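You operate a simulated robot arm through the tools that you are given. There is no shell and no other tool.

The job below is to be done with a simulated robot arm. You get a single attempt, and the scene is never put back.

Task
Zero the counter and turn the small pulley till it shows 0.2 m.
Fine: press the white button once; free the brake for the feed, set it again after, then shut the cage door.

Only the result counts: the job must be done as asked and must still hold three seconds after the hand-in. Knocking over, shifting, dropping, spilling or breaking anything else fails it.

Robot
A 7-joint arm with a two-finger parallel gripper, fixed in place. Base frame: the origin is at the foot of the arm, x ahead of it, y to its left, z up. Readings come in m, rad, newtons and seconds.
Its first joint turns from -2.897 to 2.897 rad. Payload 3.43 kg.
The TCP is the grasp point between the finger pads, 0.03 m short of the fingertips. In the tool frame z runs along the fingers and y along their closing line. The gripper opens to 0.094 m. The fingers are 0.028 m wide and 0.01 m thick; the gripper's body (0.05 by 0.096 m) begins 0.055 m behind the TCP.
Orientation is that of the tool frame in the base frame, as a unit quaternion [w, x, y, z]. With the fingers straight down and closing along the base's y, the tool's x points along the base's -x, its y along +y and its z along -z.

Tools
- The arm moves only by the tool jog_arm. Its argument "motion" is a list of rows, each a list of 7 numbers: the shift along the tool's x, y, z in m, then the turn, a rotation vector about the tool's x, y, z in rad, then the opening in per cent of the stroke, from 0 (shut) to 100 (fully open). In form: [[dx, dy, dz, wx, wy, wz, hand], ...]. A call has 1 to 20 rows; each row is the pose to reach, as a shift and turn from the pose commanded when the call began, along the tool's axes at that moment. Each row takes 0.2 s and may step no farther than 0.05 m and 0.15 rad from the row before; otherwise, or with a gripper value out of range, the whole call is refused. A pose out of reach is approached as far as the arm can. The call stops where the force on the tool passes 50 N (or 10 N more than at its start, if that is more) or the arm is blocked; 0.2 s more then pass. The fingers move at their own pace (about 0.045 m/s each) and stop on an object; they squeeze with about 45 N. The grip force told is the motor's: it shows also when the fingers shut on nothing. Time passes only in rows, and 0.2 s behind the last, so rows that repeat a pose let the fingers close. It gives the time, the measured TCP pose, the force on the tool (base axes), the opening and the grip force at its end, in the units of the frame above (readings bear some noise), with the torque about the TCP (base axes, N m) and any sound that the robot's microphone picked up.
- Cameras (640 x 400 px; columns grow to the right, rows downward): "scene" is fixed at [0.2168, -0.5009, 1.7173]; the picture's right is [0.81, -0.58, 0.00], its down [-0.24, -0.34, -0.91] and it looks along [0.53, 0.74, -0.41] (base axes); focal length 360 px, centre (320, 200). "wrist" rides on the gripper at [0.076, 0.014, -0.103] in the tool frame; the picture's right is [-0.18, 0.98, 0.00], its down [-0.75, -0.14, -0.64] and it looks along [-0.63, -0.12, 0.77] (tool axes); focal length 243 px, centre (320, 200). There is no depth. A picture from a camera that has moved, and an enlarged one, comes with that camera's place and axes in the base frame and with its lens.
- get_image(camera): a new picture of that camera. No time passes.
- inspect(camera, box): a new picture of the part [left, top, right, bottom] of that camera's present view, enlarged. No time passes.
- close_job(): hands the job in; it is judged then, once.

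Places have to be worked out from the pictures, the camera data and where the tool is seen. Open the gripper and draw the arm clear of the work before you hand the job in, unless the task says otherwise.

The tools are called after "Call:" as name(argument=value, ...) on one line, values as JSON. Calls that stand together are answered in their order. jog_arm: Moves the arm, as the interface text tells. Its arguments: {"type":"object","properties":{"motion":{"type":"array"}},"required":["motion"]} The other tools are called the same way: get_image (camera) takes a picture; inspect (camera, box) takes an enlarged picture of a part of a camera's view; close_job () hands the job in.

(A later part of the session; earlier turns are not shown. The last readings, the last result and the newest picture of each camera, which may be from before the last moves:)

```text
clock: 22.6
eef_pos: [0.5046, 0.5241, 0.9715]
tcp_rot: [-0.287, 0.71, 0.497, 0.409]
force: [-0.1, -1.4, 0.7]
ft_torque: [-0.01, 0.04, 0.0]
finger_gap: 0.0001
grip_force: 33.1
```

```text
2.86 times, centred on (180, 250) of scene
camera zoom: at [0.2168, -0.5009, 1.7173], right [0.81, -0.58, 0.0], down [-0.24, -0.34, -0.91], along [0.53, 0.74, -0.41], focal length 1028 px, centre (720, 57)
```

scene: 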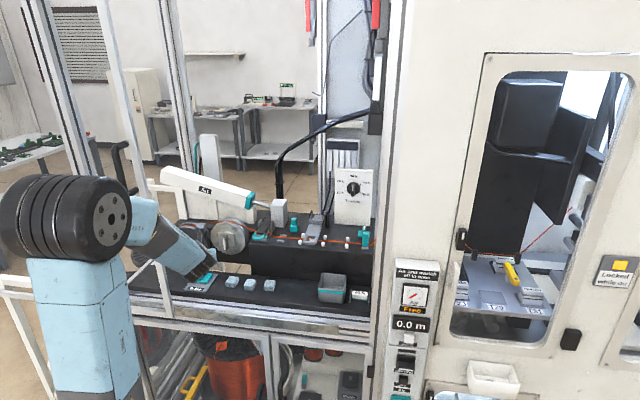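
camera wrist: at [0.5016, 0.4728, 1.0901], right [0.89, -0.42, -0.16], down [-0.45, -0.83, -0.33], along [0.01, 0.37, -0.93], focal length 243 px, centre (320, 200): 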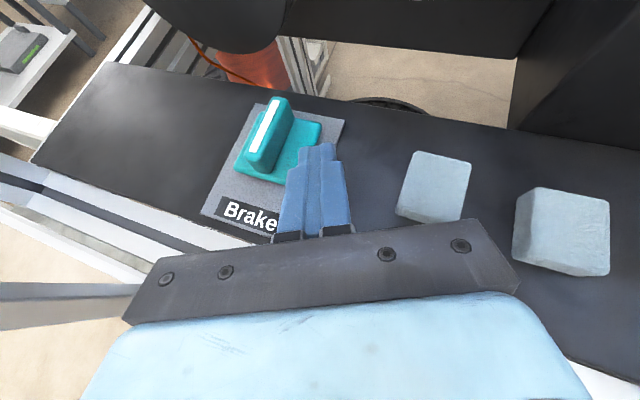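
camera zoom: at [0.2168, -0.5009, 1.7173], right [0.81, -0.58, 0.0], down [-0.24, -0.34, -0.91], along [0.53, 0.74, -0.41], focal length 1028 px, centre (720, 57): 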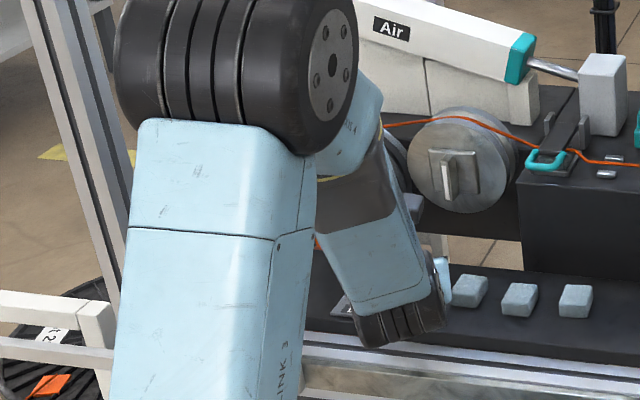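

The fin's right face is at u≈-0.060, spanning n 0.741–0.787, with its top at z≈0.962. The tip is 2.7 cm to its right, near the fin's front end. I push gently leftward a few millimetres past contact to see whether the knob turns clockwise.

Call:
jog_arm(motion=[[0.0052, -0.0145, 0.0059, 0, 0, 0, 0], [0.0065, -0.02, 0.008, 0, 0, 0, 0], [0.0075, -0.0245, 0.0099, 0, 0, 0, 0], [0.0081, -0.0272, 0.011, 0, 0, 0, 0], [0.0087, -0.0299, 0.0121, 0, 0, 0, 0]])

Call:
inspect(camera="wrist", box=[220, 80, 380, 180])

```text
clock: 23.8
eef_pos: [0.4812, 0.5511, 0.9748]
tcp_rot: [-0.287, 0.709, 0.498, 0.409]
force: [-1.1, -2.2, 3.3]
ft_torque: [0.08, 0.02, 0.05]
finger_gap: 0.0
grip_force: 33.2
```

```text
4.00 times, centred on (300, 130) of wrist
camera zoom: at [0.4777, 0.4976, 1.0918], right [0.89, -0.42, -0.16], down [-0.45, -0.83, -0.33], along [0.01, 0.37, -0.93], focal length 970 px, centre (400, 480)
```

zoom: 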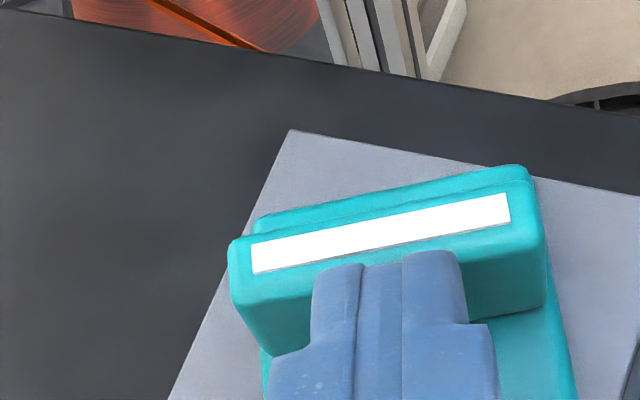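

The knob turned clockwise easily, about 64° so far, with only about 4 N on the tool. I check whether anything reports the brake state before pushing further.

Call:
get_image(camera="scene")

Call:
inspect(camera="scene", box=[360, 250, 480, 400])

Call:
get_image(camera="wrist")

```text
taken
```

scene: 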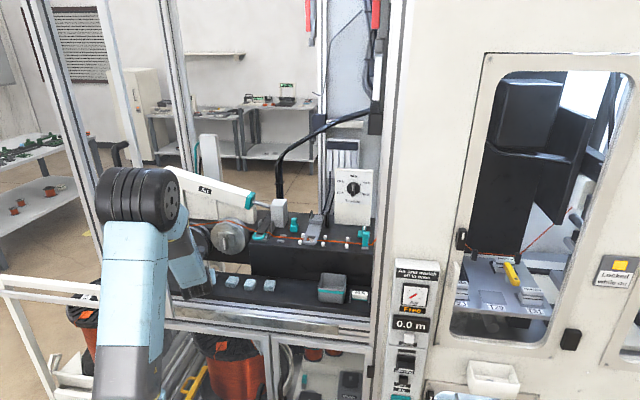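

```text
2.67 times, centred on (420, 325) of scene
camera zoom: at [0.2168, -0.5009, 1.7173], right [0.81, -0.58, 0.0], down [-0.24, -0.34, -0.91], along [0.53, 0.74, -0.41], focal length 960 px, centre (53, -133)
```

zoom: 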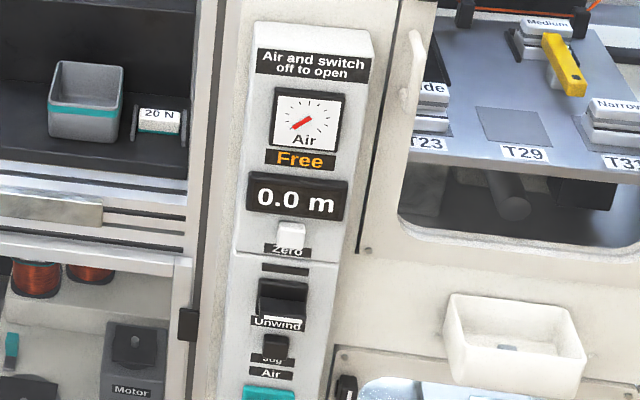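

```text
taken
camera wrist: at [0.4777, 0.4976, 1.0918], right [0.89, -0.42, -0.16], down [-0.45, -0.83, -0.33], along [0.01, 0.37, -0.93], focal length 243 px, centre (320, 200)
```

wrist: 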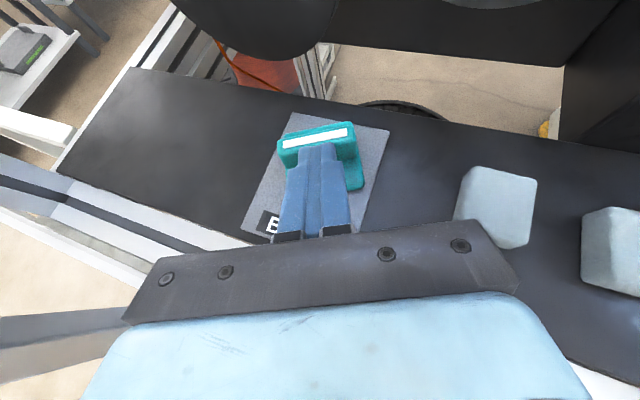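

The panel still reads 0.0 m and the "Free" sign hasn't changed, so it isn't the brake's. I shift the tip to the fin's left end and push it forward to finish the quarter turn.

Call:
jog_arm(motion=[[-0.007, -0.0066, -0.0122, 0, 0, 0, 0], [-0.0012, -0.0316, -0.0021, 0, 0, 0, 0], [0.0015, -0.0291, 0.0026, 0, 0, 0, 0], [0.0042, -0.0266, 0.0073, 0, 0, 0, 0], [0.006, -0.0249, 0.0104, 0, 0, 0, 0], [0.0074, -0.0236, 0.0128, 0, 0, 0, 0]])

Call:
inspect(camera="wrist", box=[240, 80, 400, 180])

```text
clock: 25.1
eef_pos: [0.4587, 0.5664, 0.9746]
tcp_rot: [-0.287, 0.71, 0.499, 0.407]
force: [-14.6, -26.7, 17.5]
ft_torque: [0.26, -0.19, -0.14]
finger_gap: 0.0001
grip_force: 33.3
stopped in row 6: the force on the tool passed its limit at 56 N (the readings are from after the stop); the commanded pose is now the measured one
```

```text
4.00 times, centred on (320, 130) of wrist
camera zoom: at [0.4556, 0.5144, 1.0922], right [0.89, -0.42, -0.16], down [-0.45, -0.83, -0.33], along [0.0, 0.36, -0.93], focal length 970 px, centre (320, 480)
```

zoom: 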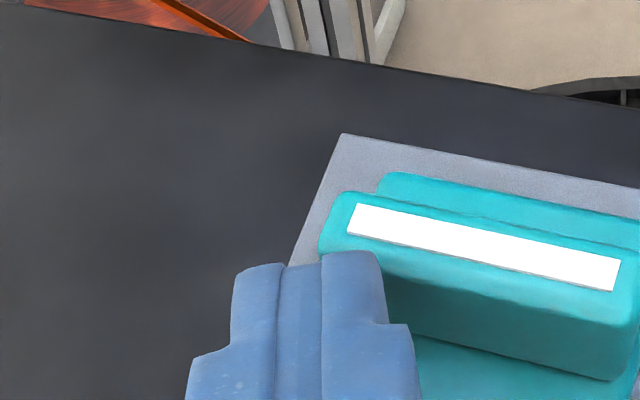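

The fin now lies across and the last push met a hard stop, so the brake has turned its full quarter and should be free. I back out and move up in front of the pulley.

Call:
jog_arm(motion=[[-0.0136, -0.0127, -0.0235, 0, 0, 0, 0], [-0.0272, -0.0254, -0.0471, 0, 0, 0, 0], [-0.0069, -0.0012, -0.0719, 0, 0, 0, 0], [0.0135, 0.023, -0.0967, 0, 0, 0, 0], [0.0338, 0.0471, -0.1214, 0, 0, 0, 0]])

Call:
jog_arm(motion=[[0, 0, 0, 0, 0.131, 0, 0], [0, 0, 0, 0, 0.262, 0, 0], [0, 0, 0, 0, 0.393, 0, 0], [0, 0, 0, 0, 0.524, 0, 0]])

Call:
jog_arm(motion=[[0, 0, 0, -0.109, 0, 0, 30], [0, 0, 0, -0.218, 0, 0, 60], [0, 0, 0, -0.327, 0, 0, 60], [0, 0, 0, -0.436, 0, 0, 60]])

Call:
get_image(camera="wrist")

Call:
get_image(camera="scene")

```text
clock: 26.3
eef_pos: [0.4759, 0.4679, 1.0644]
tcp_rot: [-0.286, 0.711, 0.498, 0.406]
force: [0.1, 0.7, -0.1]
ft_torque: [0.0, -0.03, 0.01]
finger_gap: 0.0
grip_force: 33.1
```

```text
clock: 27.3
eef_pos: [0.4756, 0.4673, 1.0635]
tcp_rot: [-0.406, 0.58, 0.407, 0.577]
force: [-0.6, -0.5, -0.2]
ft_torque: [-0.01, 0.04, 0.0]
finger_gap: 0.0
grip_force: 32.9
```

```text
clock: 28.3
eef_pos: [0.4749, 0.4678, 1.0639]
tcp_rot: [-0.389, 0.592, 0.391, 0.588]
force: [0.1, 0.7, 0.4]
ft_torque: [0.01, 0.0, 0.0]
finger_gap: 0.0564
grip_force: 0.1
out of reach, approached as far as the arm can: row 1, 2, 3, 4
```

```text
taken
camera wrist: at [0.4483, 0.3693, 1.1406], right [0.9, -0.38, -0.18], down [-0.38, -0.54, -0.75], along [0.19, 0.75, -0.64], focal length 243 px, centre (320, 200)
```

wrist: 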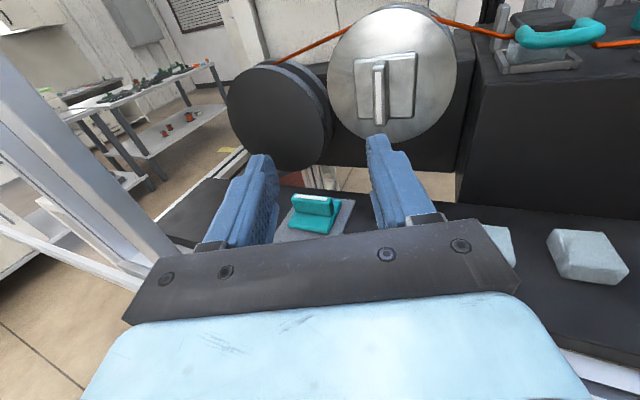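

```text
taken
```

scene: 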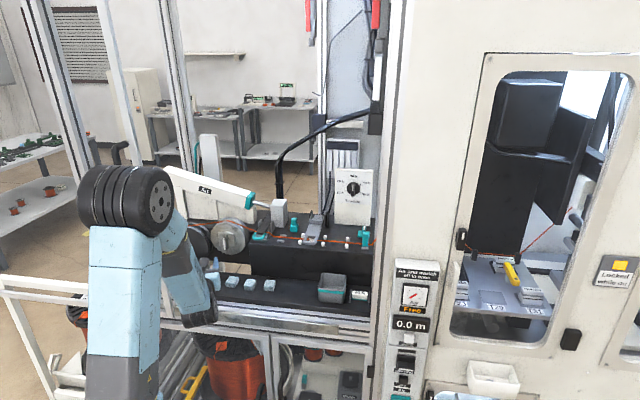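

The arm could not finish the yaw this close to the base (stuck at about 67°). I combine the remaining yaw with an advance toward the pulley, where the arm is less folded, stopping 4 cm short of the fin.

Call:
jog_arm(motion=[[0, 0.0067, 0.0171, -0.04, 0, 0, 60], [0, 0.0134, 0.0341, -0.12, 0, 0, 60], [0, 0.0202, 0.0511, -0.2, 0, 0, 60], [0, 0.0269, 0.0682, -0.29, 0, 0, 60], [0, 0.0269, 0.0682, -0.384, 0, 0, 60]])

Call:
get_image(camera="wrist")

Call:
get_image(camera="scene")

```text
clock: 29.5
eef_pos: [0.4857, 0.4788, 1.0561]
tcp_rot: [-0.382, 0.602, 0.383, 0.587]
force: [0.1, 0.2, -0.1]
ft_torque: [-0.01, -0.03, -0.01]
finger_gap: 0.0563
grip_force: 0.1
out of reach, approached as far as the arm can: row 1, 2, 3, 4, 5
```

```text
taken
camera wrist: at [0.4575, 0.3808, 1.134], right [0.89, -0.41, -0.19], down [-0.41, -0.53, -0.74], along [0.2, 0.74, -0.64], focal length 243 px, centre (320, 200)
```

wrist: 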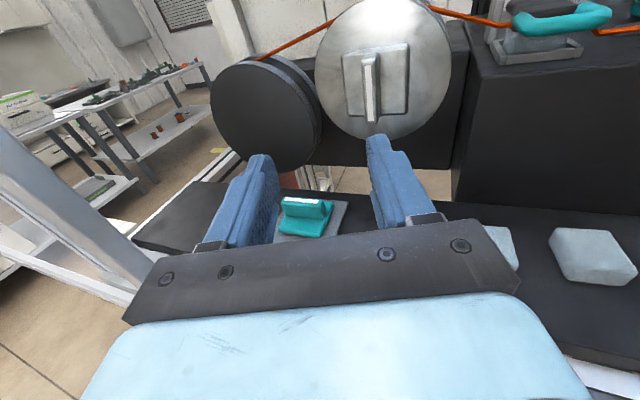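

```text
taken
```

scene: 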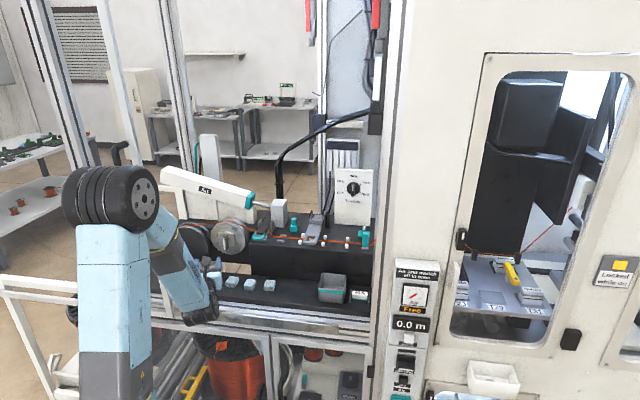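

The yaw is still blocked by a joint limit in this arm posture. I raise the tool to a roomier height and try rolling it back half a turn (camera below), which should free the wrist.

Call:
jog_arm(motion=[[0.04, 0, -0.01, 0, 0, 0, 30], [0.08, 0, -0.02, 0, 0, 0, 0], [0.12, 0, -0.02, 0, 0, 0, 0], [0.16, 0, -0.02, 0, 0, 0, 0], [0.2, 0, -0.02, 0, 0, 0, 0]])

Call:
jog_arm(motion=[[0, 0, 0, 0, 0, -0.15, 0], [0, 0, 0, 0, 0, -0.3, 0], [0, 0, 0, 0, 0, -0.45, 0], [0, 0, 0, 0, 0, -0.6, 0], [0, 0, 0, 0, 0, -0.75, 0], [0, 0, 0, 0, 0, -0.9, 0], [0, 0, 0, 0, 0, -1.05, 0], [0, 0, 0, 0, 0, -1.2, 0], [0, 0, 0, 0, 0, -1.35, 0], [0, 0, 0, 0, 0, -1.5, 0]])

Call:
get_image(camera="scene")

Call:
get_image(camera="wrist")

```text
clock: 30.7
eef_pos: [0.4813, 0.4627, 1.2561]
tcp_rot: [-0.381, 0.602, 0.383, 0.588]
force: [0.5, 0.4, -0.3]
ft_torque: [0.02, 0.01, 0.0]
finger_gap: 0.0
grip_force: 32.9
```

```text
clock: 32.9
eef_pos: [0.4819, 0.4619, 1.2554]
tcp_rot: [0.124, 0.179, 0.691, 0.69]
force: [0.4, -0.3, 0.4]
ft_torque: [-0.03, -0.01, -0.01]
finger_gap: 0.0
grip_force: 32.9
```

```text
taken
```

scene: 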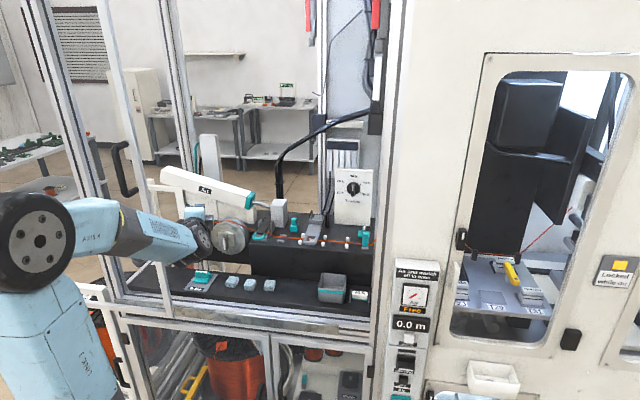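

```text
taken
camera wrist: at [0.3705, 0.4005, 1.2776], right [0.24, -0.09, 0.97], down [0.4, -0.9, -0.19], along [0.88, 0.43, -0.18], focal length 243 px, centre (320, 200)
```

wrist: 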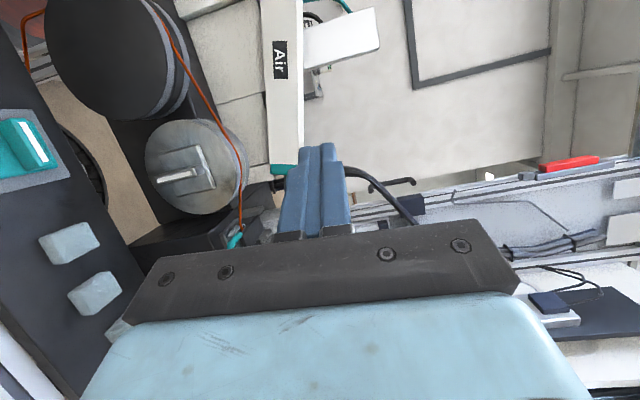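

The roll back by 86° went through cleanly. Now I try the remaining yaw toward azimuth 45° in this posture (vertical is now along the tool's y).

Call:
jog_arm(motion=[[0, 0, 0, -0.0073, -0.096, 0.0018, 0], [0, 0, 0, -0.0146, -0.192, 0.0036, 0], [0, 0, 0, -0.0219, -0.288, 0.0054, 0], [0, 0, 0, -0.0291, -0.383, 0.0073, 0]])

Call:
get_image(camera="scene")

```text
clock: 33.6
eef_pos: [0.3676, 0.5177, 1.2743]
tcp_rot: [0.103, 0.178, 0.68, 0.704]
force: [1.1, 0.3, -1.2]
ft_torque: [0.06, -0.01, 0.03]
finger_gap: 0.0
grip_force: 32.7
stopped in row 3: the force on the tool passed its limit at 97 N (the readings are from after the stop); the commanded pose is now the measured one
```

```text
taken
```

scene: 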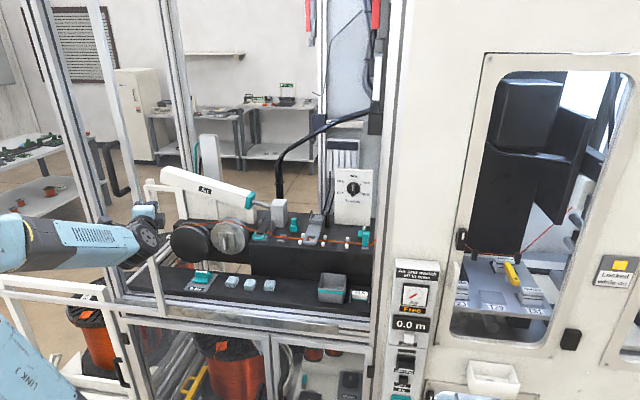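

That jog went wrong: the arm swung left to (0.368, 0.518) and hit something at 97 N, though the force is now near zero. I look closely at the door, the brake and the hand before moving again.

Call:
inspect(camera="scene", box=[60, 140, 260, 320])

Call:
inspect(camera="scene", box=[60, 0, 260, 140])

Call:
get_image(camera="wrist")

```text
2.22 times, centred on (160, 230) of scene
camera zoom: at [0.2168, -0.5009, 1.7173], right [0.81, -0.58, 0.0], down [-0.24, -0.34, -0.91], along [0.53, 0.74, -0.41], focal length 800 px, centre (676, 133)
```

zoom: 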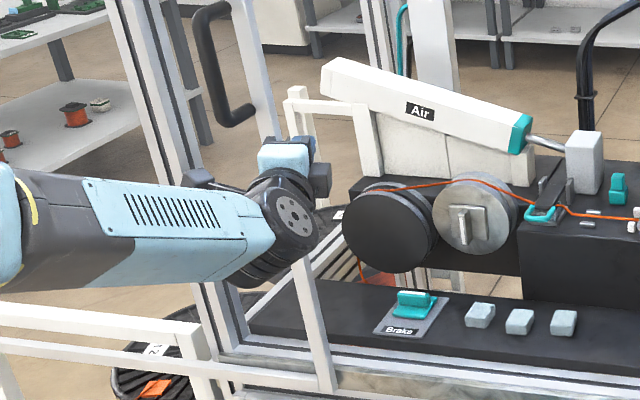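

```text
2.86 times, centred on (160, 70) of scene
camera zoom: at [0.2168, -0.5009, 1.7173], right [0.81, -0.58, 0.0], down [-0.24, -0.34, -0.91], along [0.53, 0.74, -0.41], focal length 1028 px, centre (777, 571)
```

zoom: 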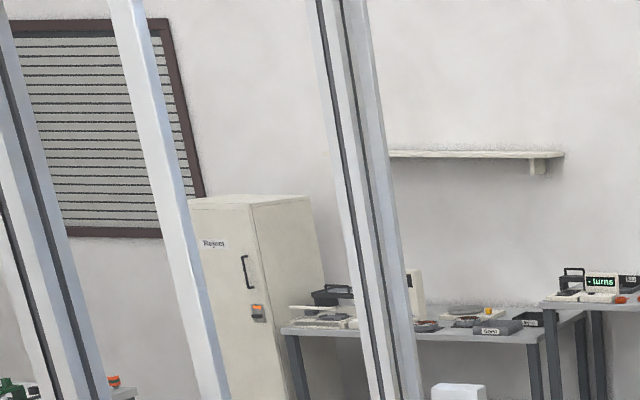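

```text
taken
camera wrist: at [0.2594, 0.4518, 1.2958], right [0.26, -0.12, 0.96], down [0.43, -0.87, -0.23], along [0.87, 0.47, -0.18], focal length 243 px, centre (320, 200)
```

wrist: 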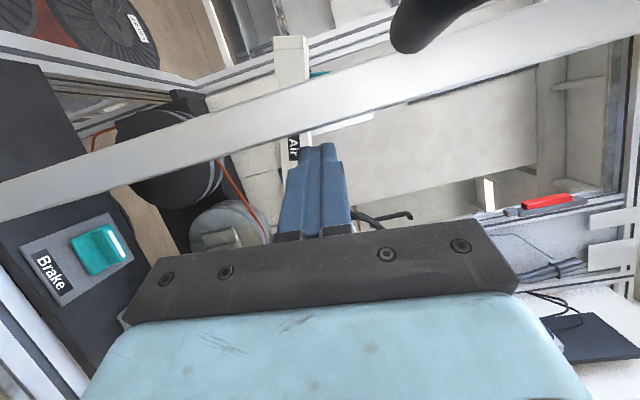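

The fingers are resting against the right side of the door stile, and the door slid a little farther left, which does no harm. The brake and everything else look unchanged. I ease the hand rightward off the stile and then up.

Call:
jog_arm(motion=[[-0.0276, 0.0032, -0.0113, 0, 0, 0, 0], [-0.0553, 0.0064, -0.0225, 0, 0, 0, 0], [-0.0829, 0.0096, -0.0338, 0, 0, 0, 0], [-0.1105, 0.0128, -0.045, 0, 0, 0, 0]])

Call:
get_image(camera="scene")

```text
clock: 34.6
eef_pos: [0.4497, 0.4308, 1.2751]
tcp_rot: [0.103, 0.176, 0.68, 0.705]
force: [-0.2, -0.9, -0.4]
ft_torque: [0.0, -0.01, -0.05]
finger_gap: 0.0
grip_force: 32.9
```

```text
taken
```

scene: 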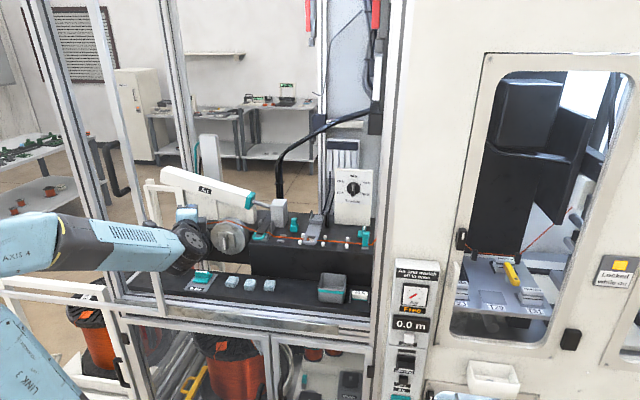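

The hand is clear of the stile. I raise it and pitch the tool steeply downward, where turning the wrist is easier.

Call:
jog_arm(motion=[[0.0044, 0.0398, 0.0005, 0, 0, 0, 0], [0.0088, 0.0795, 0.001, 0, 0, 0, 0], [0.0088, 0.0795, 0.001, 0.131, -0.0145, 0, 0], [0.0088, 0.0795, 0.001, 0.261, -0.029, 0, 0], [0.0088, 0.0795, 0.001, 0.392, -0.0435, 0, 0], [0.0088, 0.0795, 0.001, 0.522, -0.058, 0, 0], [0.0088, 0.0795, 0.001, 0.653, -0.0725, 0, 0], [0.0088, 0.0795, 0.001, 0.784, -0.087, 0, 0], [0.0088, 0.0795, 0.001, 0.914, -0.1015, 0, 0], [0.0088, 0.0795, 0.001, 1.045, -0.116, 0, 0]])

Call:
get_image(camera="scene")

Call:
get_image(camera="wrist")

```text
clock: 36.8
eef_pos: [0.45, 0.431, 1.3557]
tcp_rot: [0.04, 0.243, 0.934, 0.26]
force: [0.4, 0.6, -0.3]
ft_torque: [0.0, -0.03, -0.02]
finger_gap: 0.0
grip_force: 33.4
```

```text
taken
```

scene: 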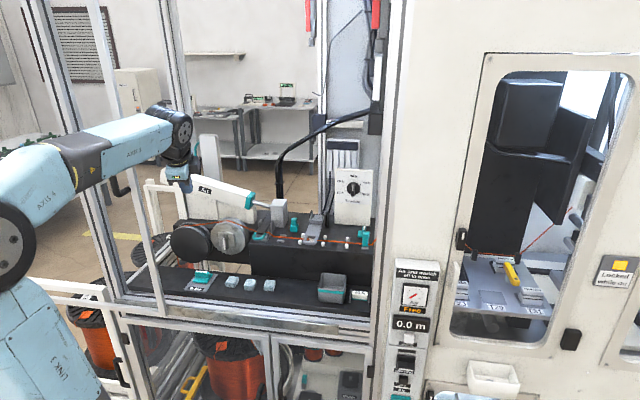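

```text
taken
camera wrist: at [0.3689, 0.4315, 1.4554], right [0.59, 0.65, 0.49], down [0.47, -0.76, 0.44], along [0.66, -0.03, -0.75], focal length 243 px, centre (320, 200)
```

wrist: 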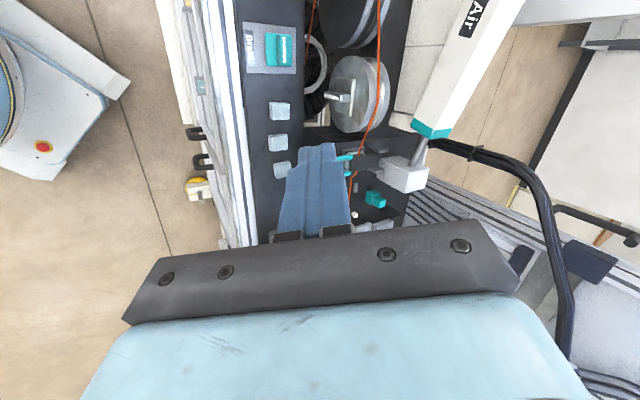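

The arm is back in its natural elbow posture with the tool steeply down. I now turn to the planned pulley attitude: azimuth 45°, pitched 40° down, camera on the robot side.

Call:
jog_arm(motion=[[0, 0, 0, -0.0092, -0.044, -0.1358, 0], [0, 0, 0, -0.0184, -0.0881, -0.2715, 0], [0, 0, 0, -0.0275, -0.1321, -0.4073, 0], [0, 0, 0, -0.0367, -0.1762, -0.543, 0], [0, 0, 0, -0.0459, -0.2202, -0.6788, 0], [0, 0, 0, -0.0551, -0.2642, -0.8146, 0], [0, 0, 0, -0.0643, -0.3083, -0.9503, 0], [0, 0, 0, -0.0734, -0.3523, -1.0861, 0], [0, 0, 0, -0.0826, -0.3964, -1.2218, 0], [0, 0, 0, -0.0918, -0.4404, -1.3576, 0]])

Call:
get_image(camera="scene")

Call:
get_image(camera="wrist")

```text
clock: 39.0
eef_pos: [0.4516, 0.4322, 1.3551]
tcp_rot: [0.391, -0.346, 0.837, 0.162]
force: [0.3, 0.5, -0.5]
ft_torque: [0.02, 0.01, -0.02]
finger_gap: 0.0002
grip_force: 33.0
```

```text
taken
```

scene: 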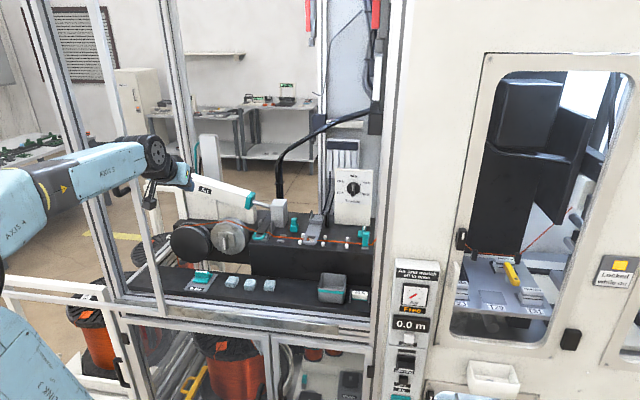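

```text
taken
camera wrist: at [0.3509, 0.3522, 1.363], right [-0.61, 0.78, 0.14], down [0.09, -0.11, 0.99], along [0.79, 0.62, -0.01], focal length 243 px, centre (320, 200)
```

wrist: 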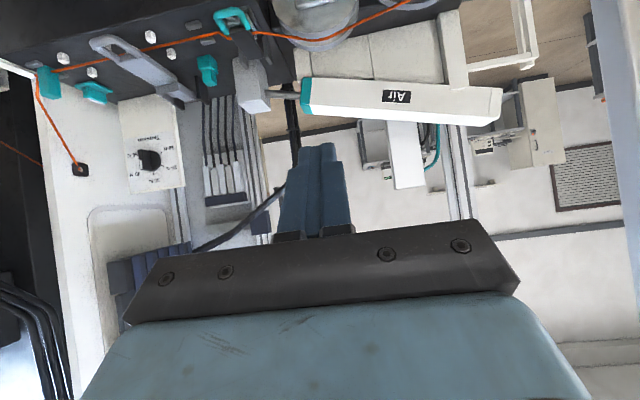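

The attitude is as wanted. I descend to a hover in front of the pulley at n≈0.75, z≈1.09, with the tips well short of the fin.

Call:
jog_arm(motion=[[0.0175, 0.0014, 0.038, 0, 0, 0, 20], [0.0351, 0.0028, 0.0761, 0, 0, 0, 40], [0.0526, 0.0042, 0.1141, 0, 0, 0, 50], [0.0701, 0.0055, 0.1521, 0, 0, 0, 50], [0.0876, 0.0069, 0.1901, 0, 0, 0, 50], [0.1052, 0.0083, 0.2282, 0, 0, 0, 50], [0.1227, 0.0097, 0.2662, 0, 0, 0, 50]])

Call:
get_image(camera="scene")

Call:
get_image(camera="wrist")

```text
clock: 40.6
eef_pos: [0.5293, 0.5272, 1.0885]
tcp_rot: [0.391, -0.347, 0.837, 0.163]
force: [-0.8, -0.8, 0.8]
ft_torque: [-0.02, -0.02, -0.02]
finger_gap: 0.047
grip_force: 0.1
```

```text
taken
```

scene: 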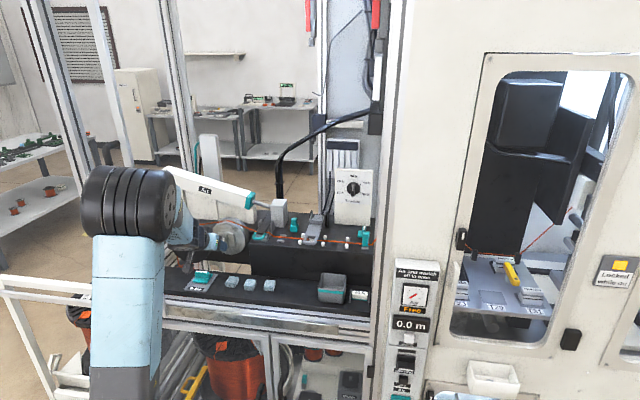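

```text
taken
camera wrist: at [0.4293, 0.447, 1.097], right [-0.61, 0.78, 0.14], down [0.1, -0.11, 0.99], along [0.79, 0.62, -0.01], focal length 243 px, centre (320, 200)
```

wrist: 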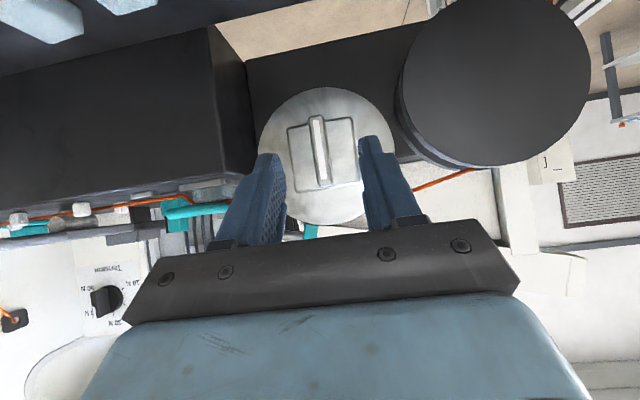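

The pulley sits nicely between the open fingers. I try levelling the tool partway (20°) to see whether the arm can follow here.

Call:
jog_arm(motion=[[0, 0, 0, 0, -0.0875, 0, 50], [0, 0, 0, 0, -0.175, 0, 50], [0, 0, 0, 0, -0.2625, 0, 50], [0, 0, 0, 0, -0.35, 0, 50]])

Call:
get_image(camera="scene")

Call:
get_image(camera="wrist")

```text
clock: 41.6
eef_pos: [0.5313, 0.5288, 1.0912]
tcp_rot: [0.531, -0.313, 0.755, 0.222]
force: [-0.6, -0.1, 0.3]
ft_torque: [0.01, -0.01, -0.01]
finger_gap: 0.0472
grip_force: 0.0
```

```text
taken
```

scene: 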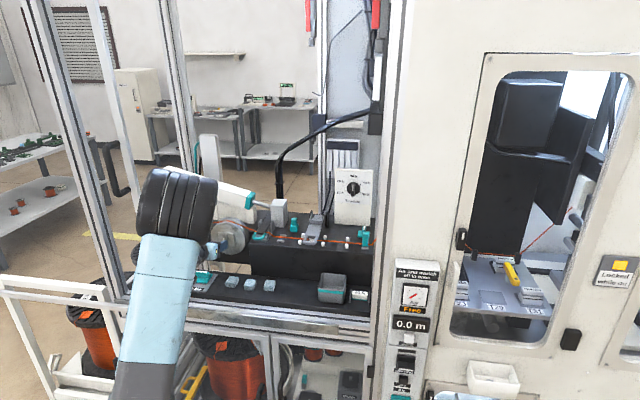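

```text
taken
camera wrist: at [0.4349, 0.4521, 1.0537], right [-0.65, 0.74, 0.18], down [-0.15, -0.35, 0.93], along [0.74, 0.58, 0.33], focal length 243 px, centre (320, 200)
```

wrist: 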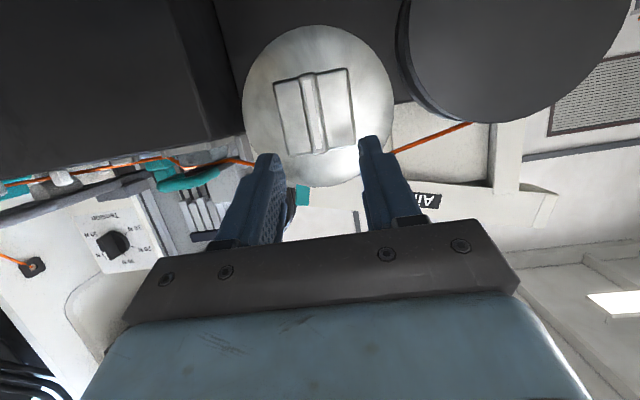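

That followed without trouble. I level the remaining 20°.

Call:
jog_arm(motion=[[0, 0, 0, 0, -0.07, 0, 50], [0, 0, 0, 0, -0.14, 0, 50], [0, 0, 0, 0, -0.21, 0, 50], [0, 0, 0, 0, -0.28, 0, 50], [0, 0, 0, 0, -0.347, 0, 50]])

Call:
get_image(camera="scene")

Call:
get_image(camera="wrist")

```text
clock: 42.8
eef_pos: [0.5329, 0.5274, 1.09]
tcp_rot: [0.654, -0.269, 0.654, 0.27]
force: [-0.3, 0.2, 0.6]
ft_torque: [-0.01, 0.0, -0.02]
finger_gap: 0.0471
grip_force: 0.1
```

```text
taken
```

scene: 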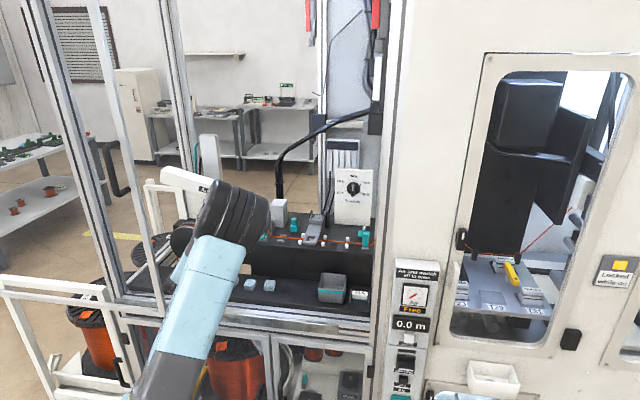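

```text
taken
camera wrist: at [0.4497, 0.4659, 1.0145], right [-0.69, 0.69, 0.19], down [-0.35, -0.56, 0.75], along [0.63, 0.46, 0.63], focal length 243 px, centre (320, 200)
```

wrist: 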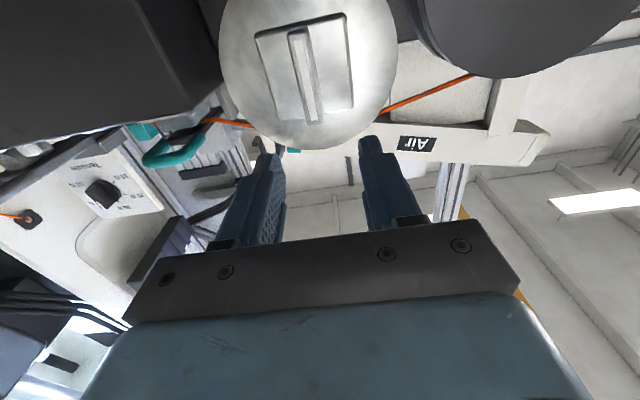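

The tool is level at azimuth 45° in a good posture. From these closer views the fin's centre is nearer z≈1.055, u≈0.005. I lower 3.5 cm and advance so the fingers straddle the fin, with the tips short of its backing plate.

Call:
jog_arm(motion=[[0.018, -0.001, 0.0, 0, 0, 0, 50], [0.035, -0.001, 0.0, 0, 0, 0, 50], [0.035, -0.001, 0.016, 0, 0, 0, 50], [0.035, -0.001, 0.032, 0, 0, 0, 50], [0.035, -0.001, 0.048, 0, 0, 0, 50]])

Call:
get_image(camera="wrist")

Call:
inspect(camera="scene", box=[150, 160, 310, 310])

```text
clock: 44.0
eef_pos: [0.5644, 0.5623, 1.0558]
tcp_rot: [0.652, -0.269, 0.655, 0.27]
force: [0.5, 0.9, 0.5]
ft_torque: [0.03, 0.01, 0.02]
finger_gap: 0.047
grip_force: 0.0
```

```text
taken
camera wrist: at [0.4821, 0.5007, 0.98], right [-0.69, 0.7, 0.19], down [-0.35, -0.55, 0.76], along [0.63, 0.46, 0.63], focal length 243 px, centre (320, 200)
```

wrist: 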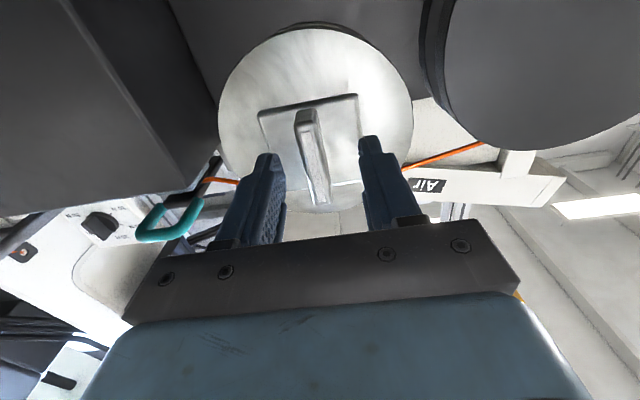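

```text
2.67 times, centred on (230, 235) of scene
camera zoom: at [0.2168, -0.5009, 1.7173], right [0.81, -0.58, 0.0], down [-0.24, -0.34, -0.91], along [0.53, 0.74, -0.41], focal length 960 px, centre (560, 107)
```

zoom: 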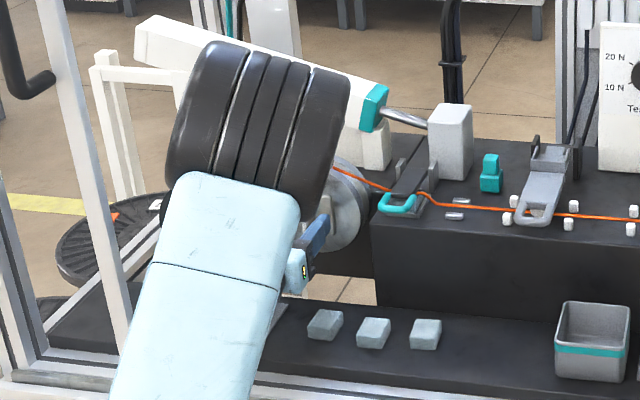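

The fin is between the fingers. I zoom in to check centring and clearance to the plate.

Call:
inspect(camera="wrist", box=[200, 20, 440, 240])

```text
1.82 times, centred on (320, 130) of wrist
camera zoom: at [0.4821, 0.5007, 0.98], right [-0.69, 0.7, 0.19], down [-0.35, -0.55, 0.76], along [0.63, 0.46, 0.63], focal length 441 px, centre (320, 327)
```

zoom: 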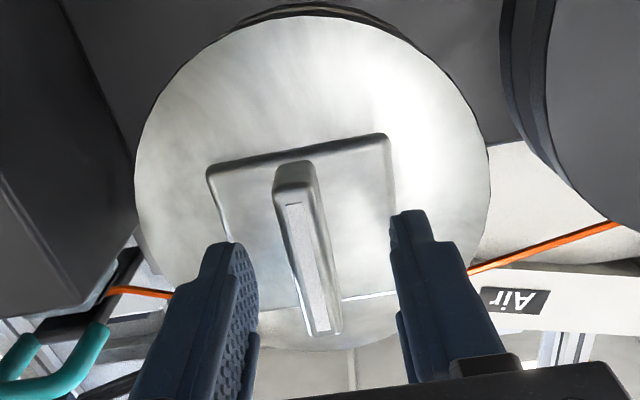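

The fin centre measures z≈1.053, u≈0.004 and the fingers sit about 3 mm off. I correct by 3 mm each way, go 4 mm deeper and close on the fin.

Call:
jog_arm(motion=[[0.003, -0.003, 0.004, 0, 0, 0, 50], [0.003, -0.003, 0.004, 0, 0, 0, 30], [0.003, -0.003, 0.004, 0, 0, 0, 15], [0.003, -0.003, 0.004, 0, 0, 0, 0], [0.003, -0.003, 0.004, 0, 0, 0, 0], [0.003, -0.003, 0.004, 0, 0, 0, 0]])

Call:
inspect(camera="wrist", box=[200, 20, 440, 240])

Call:
inspect(camera="scene", box=[360, 250, 480, 400])

```text
clock: 45.4
eef_pos: [0.5676, 0.5602, 1.0551]
tcp_rot: [0.653, -0.268, 0.656, 0.269]
force: [13.1, -19.0, 0.9]
ft_torque: [0.39, -0.42, -0.1]
finger_gap: 0.0127
grip_force: 45.2
out of reach, approached as far as the arm can: row 1, 2, 3, 4, 5, 6
```

```text
1.82 times, centred on (320, 130) of wrist
camera zoom: at [0.484, 0.4992, 0.9799], right [-0.69, 0.7, 0.19], down [-0.36, -0.55, 0.76], along [0.63, 0.45, 0.63], focal length 441 px, centre (320, 327)
```

zoom: 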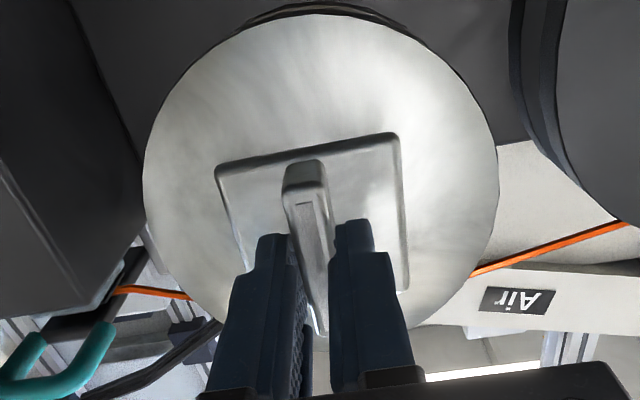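

```text
2.67 times, centred on (420, 325) of scene
camera zoom: at [0.2168, -0.5009, 1.7173], right [0.81, -0.58, 0.0], down [-0.24, -0.34, -0.91], along [0.53, 0.74, -0.41], focal length 960 px, centre (53, -133)
```

zoom: 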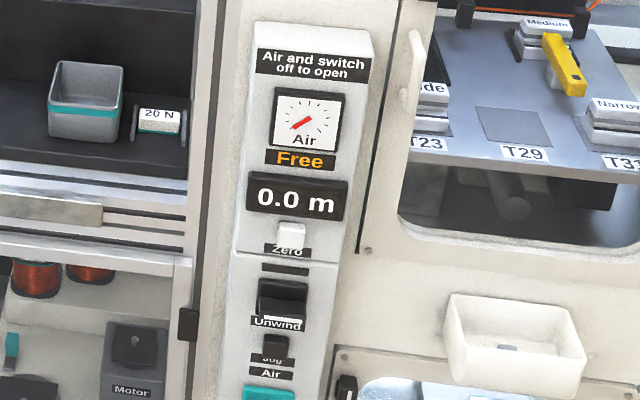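

The fin (12.7 mm thick) is gripped with 45 N, though the arm says it is near a reach limit in this roll. Turning clockwise (+z) should lead away from that limit, so I try 0.3 rad.

Call:
jog_arm(motion=[[0, 0, 0, 0, 0, 0.1, 0], [0, 0, 0, 0, 0, 0.2, 0], [0, 0, 0, 0, 0, 0.3, 0]])

Call:
inspect(camera="wrist", box=[200, 20, 440, 240])

Call:
inspect(camera="scene", box=[360, 250, 480, 400])

```text
clock: 46.2
eef_pos: [0.5679, 0.5611, 1.0551]
tcp_rot: [0.604, -0.167, 0.688, 0.365]
force: [23.5, -26.3, -4.6]
ft_torque: [-0.76, 0.68, -0.16]
finger_gap: 0.0129
grip_force: 45.0
```

```text
1.82 times, centred on (320, 130) of wrist
camera zoom: at [0.4687, 0.5147, 0.9877], right [-0.62, 0.63, 0.47], down [-0.2, -0.71, 0.68], along [0.76, 0.32, 0.56], focal length 441 px, centre (320, 327)
```

zoom: 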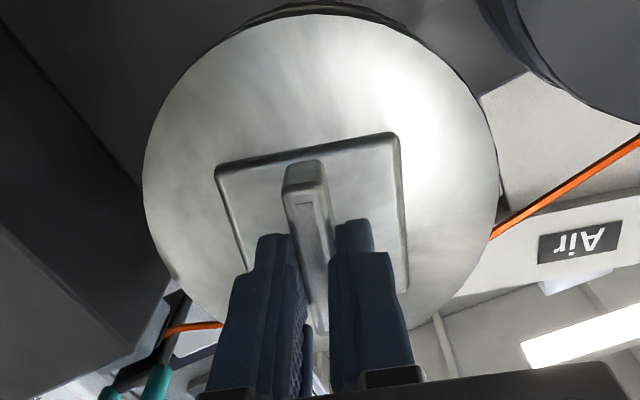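

```text
2.67 times, centred on (420, 325) of scene
camera zoom: at [0.2168, -0.5009, 1.7173], right [0.81, -0.58, 0.0], down [-0.24, -0.34, -0.91], along [0.53, 0.74, -0.41], focal length 960 px, centre (53, -133)
```

zoom: 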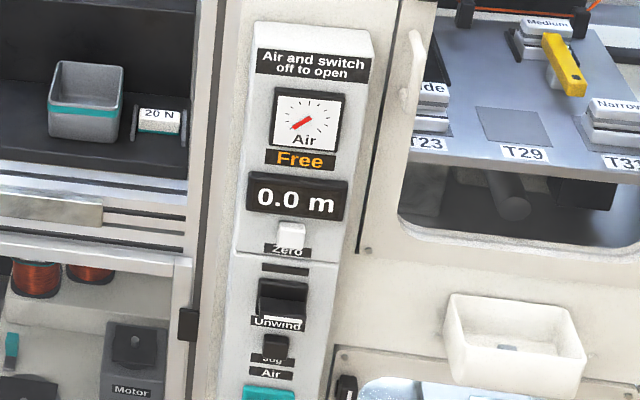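

The pulley turns with the hand. The 35 N side load along +u means the axis lies slightly to the right of my TCP, so I shift 3 mm that way and read the force again.

Call:
jog_arm(motion=[[-0.0005, -0.0015, 0, 0, 0, 0, 0], [-0.0009, -0.0029, 0, 0, 0, 0, 0]])

```text
clock: 46.8
eef_pos: [0.5678, 0.5599, 1.0557]
tcp_rot: [0.604, -0.167, 0.689, 0.363]
force: [14.9, -15.7, -9.9]
ft_torque: [0.61, -0.6, -0.26]
finger_gap: 0.013
grip_force: 45.5
```

The side load dropped by about 13 N. I move another 3 mm the same way and 1.5 mm down.

Call:
jog_arm(motion=[[0.0005, -0.0033, 0, 0, 0, 0, 0], [0.0005, -0.0033, 0, 0, 0, 0, 0]])

```text
clock: 47.4
eef_pos: [0.5681, 0.5604, 1.0557]
tcp_rot: [0.605, -0.167, 0.689, 0.363]
force: [14.8, 1.1, -2.4]
ft_torque: [-0.75, 0.8, 0.7]
finger_gap: 0.013
grip_force: 45.3
```

The side load is now only about 15 N, so the TCP is close to the pulley axis. I keep turning clockwise by 0.6 rad.

Call:
jog_arm(motion=[[0, 0, 0, 0, 0, 0.1, 0], [0, 0, 0, 0, 0, 0.2, 0], [0, 0, 0, 0, 0, 0.3, 0], [0, 0, 0, 0, 0, 0.4, 0], [0, 0, 0, 0, 0, 0.5, 0], [0, 0, 0, 0, 0, 0.6, 0]])

Call:
inspect(camera="wrist", box=[200, 20, 440, 240])

Call:
get_image(camera="scene")

```text
clock: 48.6
eef_pos: [0.5672, 0.5589, 1.0569]
tcp_rot: [0.5, 0.001, 0.716, 0.488]
force: [15.3, 15.5, -15.6]
ft_torque: [-0.07, 0.03, 0.48]
finger_gap: 0.0132
grip_force: 45.4
out of reach, approached as far as the arm can: row 2, 3, 4, 5
stopped in row 5: the force on the tool passed its limit at 54 N (the readings are from after the stop); the commanded pose is now the measured one
```

```text
1.82 times, centred on (320, 130) of wrist
camera zoom: at [0.4488, 0.533, 1.015], right [-0.38, 0.43, 0.82], down [-0.01, -0.89, 0.46], along [0.92, 0.16, 0.35], focal length 441 px, centre (320, 327)
```

zoom: 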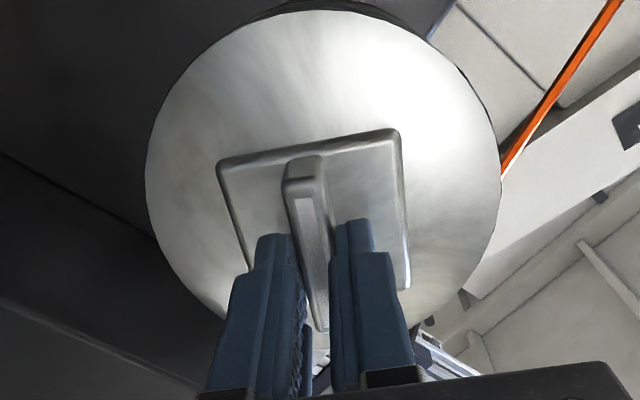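

```text
taken
```

scene: 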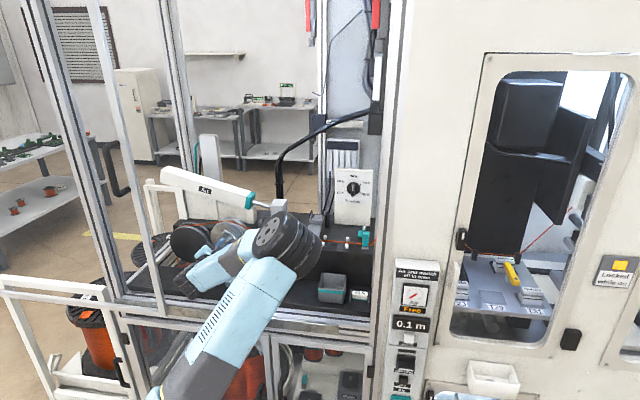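

The display now reads 0.1 m at about 0.77 rad, so clockwise is the feed direction. The arm has shifted its posture and met the force limit, so I check its surroundings closely before going on.

Call:
inspect(camera="scene", box=[140, 170, 340, 330])

Call:
get_image(camera="wrist")

```text
2.50 times, centred on (240, 250) of scene
camera zoom: at [0.2168, -0.5009, 1.7173], right [0.81, -0.58, 0.0], down [-0.24, -0.34, -0.91], along [0.53, 0.74, -0.41], focal length 900 px, centre (520, 75)
```

zoom: 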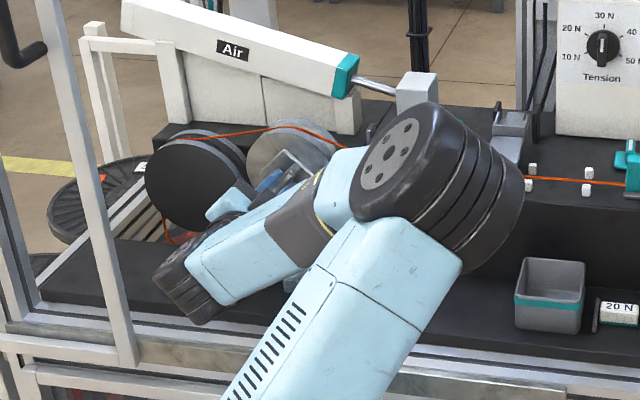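

```text
taken
camera wrist: at [0.4488, 0.533, 1.015], right [-0.38, 0.43, 0.82], down [-0.01, -0.89, 0.46], along [0.92, 0.16, 0.35], focal length 243 px, centre (320, 200)
```

wrist: 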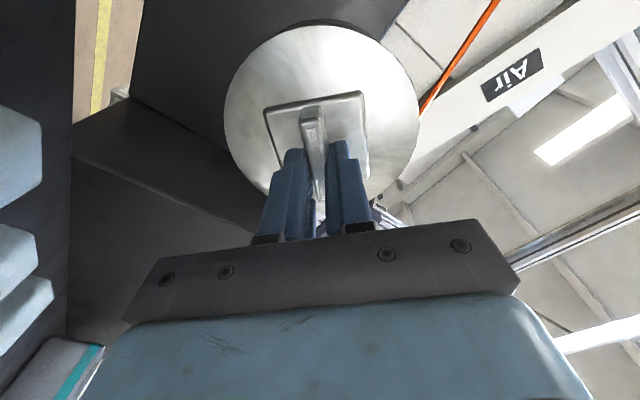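

The elbow has swung to the right, but the blocks, bin and wire guides are untouched. I ease the TCP 3 mm down toward the axis, then turn on slowly.

Call:
jog_arm(motion=[[0.001, -0.001, 0.0008, 0, 0, 0, 0], [0.0021, -0.0021, 0.0015, 0, 0, 0, 0]])

Call:
jog_arm(motion=[[0, 0, 0, 0, 0, 0.05, 0], [0, 0, 0, 0, 0, 0.1, 0], [0, 0, 0, 0, 0, 0.15, 0], [0, 0, 0, 0, 0, 0.2, 0], [0, 0, 0, 0, 0, 0.25, 0], [0, 0, 0, 0, 0, 0.3, 0]])

Call:
get_image(camera="scene")

```text
clock: 49.2
eef_pos: [0.5669, 0.5603, 1.0563]
tcp_rot: [0.501, 0.001, 0.714, 0.489]
force: [12.4, -10.5, 2.0]
ft_torque: [0.03, -0.13, 0.32]
finger_gap: 0.0131
grip_force: 45.4
```

```text
clock: 50.4
eef_pos: [0.5689, 0.5599, 1.0566]
tcp_rot: [0.436, 0.09, 0.717, 0.536]
force: [11.8, 10.8, -13.1]
ft_torque: [0.36, -0.45, -0.34]
finger_gap: 0.0134
grip_force: 45.0
out of reach, approached as far as the arm can: row 4, 5, 6
stopped in row 6: the force on the tool passed its limit at 57 N (the readings are from after the stop); the commanded pose is now the measured one
```

```text
taken
```

scene: 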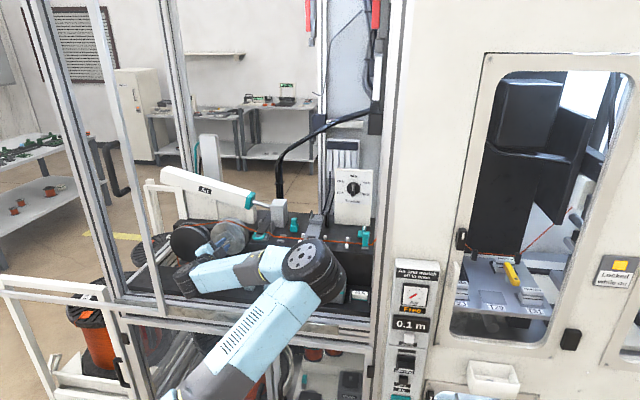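

The display still reads 0.1 m at about 1.01 rad of turn, but the arm is running into a wrist limit with the tool level and the elbow is swinging low toward the blocks. I release the fin here and see whether the pulley holds.

Call:
jog_arm(motion=[[0, 0, 0, 0, 0, 0, 25], [0, 0, 0, 0, 0, 0, 45], [0, 0, 0, 0, 0, 0, 45]])

Call:
inspect(camera="wrist", box=[200, 20, 440, 240])

Call:
inspect(camera="scene", box=[140, 170, 400, 340])

```text
clock: 51.2
eef_pos: [0.5658, 0.5589, 1.0582]
tcp_rot: [0.436, 0.09, 0.716, 0.537]
force: [0.1, -0.5, 0.5]
ft_torque: [0.01, -0.01, -0.02]
finger_gap: 0.0422
grip_force: 0.0
```

```text
1.82 times, centred on (320, 130) of wrist
camera zoom: at [0.4404, 0.5398, 1.0351], right [-0.22, 0.29, 0.93], down [0.04, -0.95, 0.31], along [0.97, 0.11, 0.2], focal length 441 px, centre (320, 327)
```

zoom: 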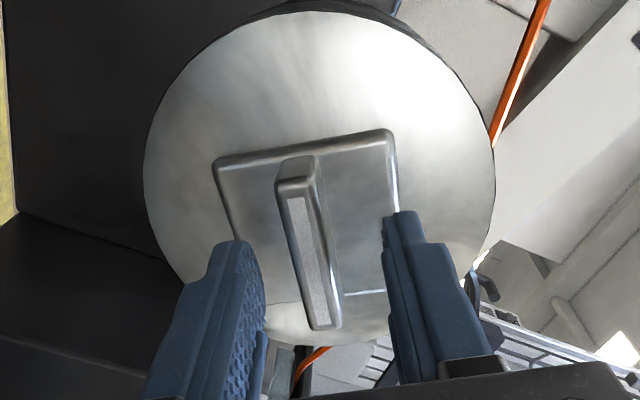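

```text
2.35 times, centred on (270, 255) of scene
camera zoom: at [0.2168, -0.5009, 1.7173], right [0.81, -0.58, 0.0], down [-0.24, -0.34, -0.91], along [0.53, 0.74, -0.41], focal length 847 px, centre (438, 71)
```

zoom: 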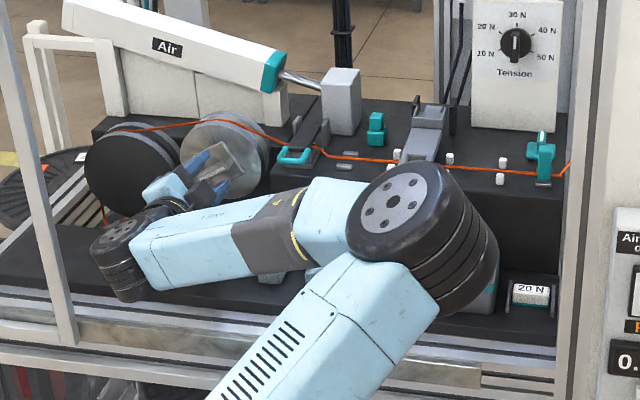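

The pulley stays put when released, with the fin still in line with the fingers. I back the tips off the fin by 3.5 cm and try rolling the wrist back a little, to find out which way it has free travel.

Call:
jog_arm(motion=[[0, 0, -0.012, 0, 0, 0, 45], [0, 0, -0.024, 0, 0, 0, 45], [0, 0, -0.035, 0, 0, 0, 45], [0, 0, -0.035, 0, 0, -0.1, 45], [0, 0, -0.035, 0, 0, -0.2, 45], [0, 0, -0.035, 0, 0, -0.3, 45]])

Call:
inspect(camera="scene", box=[140, 170, 400, 340])

```text
clock: 52.6
eef_pos: [0.5395, 0.5351, 1.0601]
tcp_rot: [0.512, -0.02, 0.722, 0.464]
force: [0.3, 0.1, 0.4]
ft_torque: [0.01, 0.0, 0.01]
finger_gap: 0.0423
grip_force: 0.0
```

```text
2.35 times, centred on (270, 255) of scene
camera zoom: at [0.2168, -0.5009, 1.7173], right [0.81, -0.58, 0.0], down [-0.24, -0.34, -0.91], along [0.53, 0.74, -0.41], focal length 847 px, centre (438, 71)
```

zoom: 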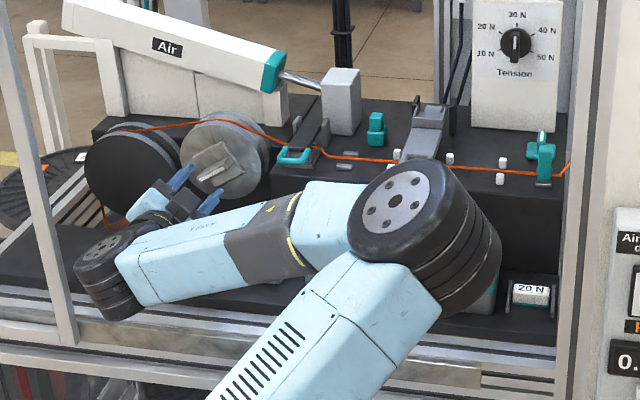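

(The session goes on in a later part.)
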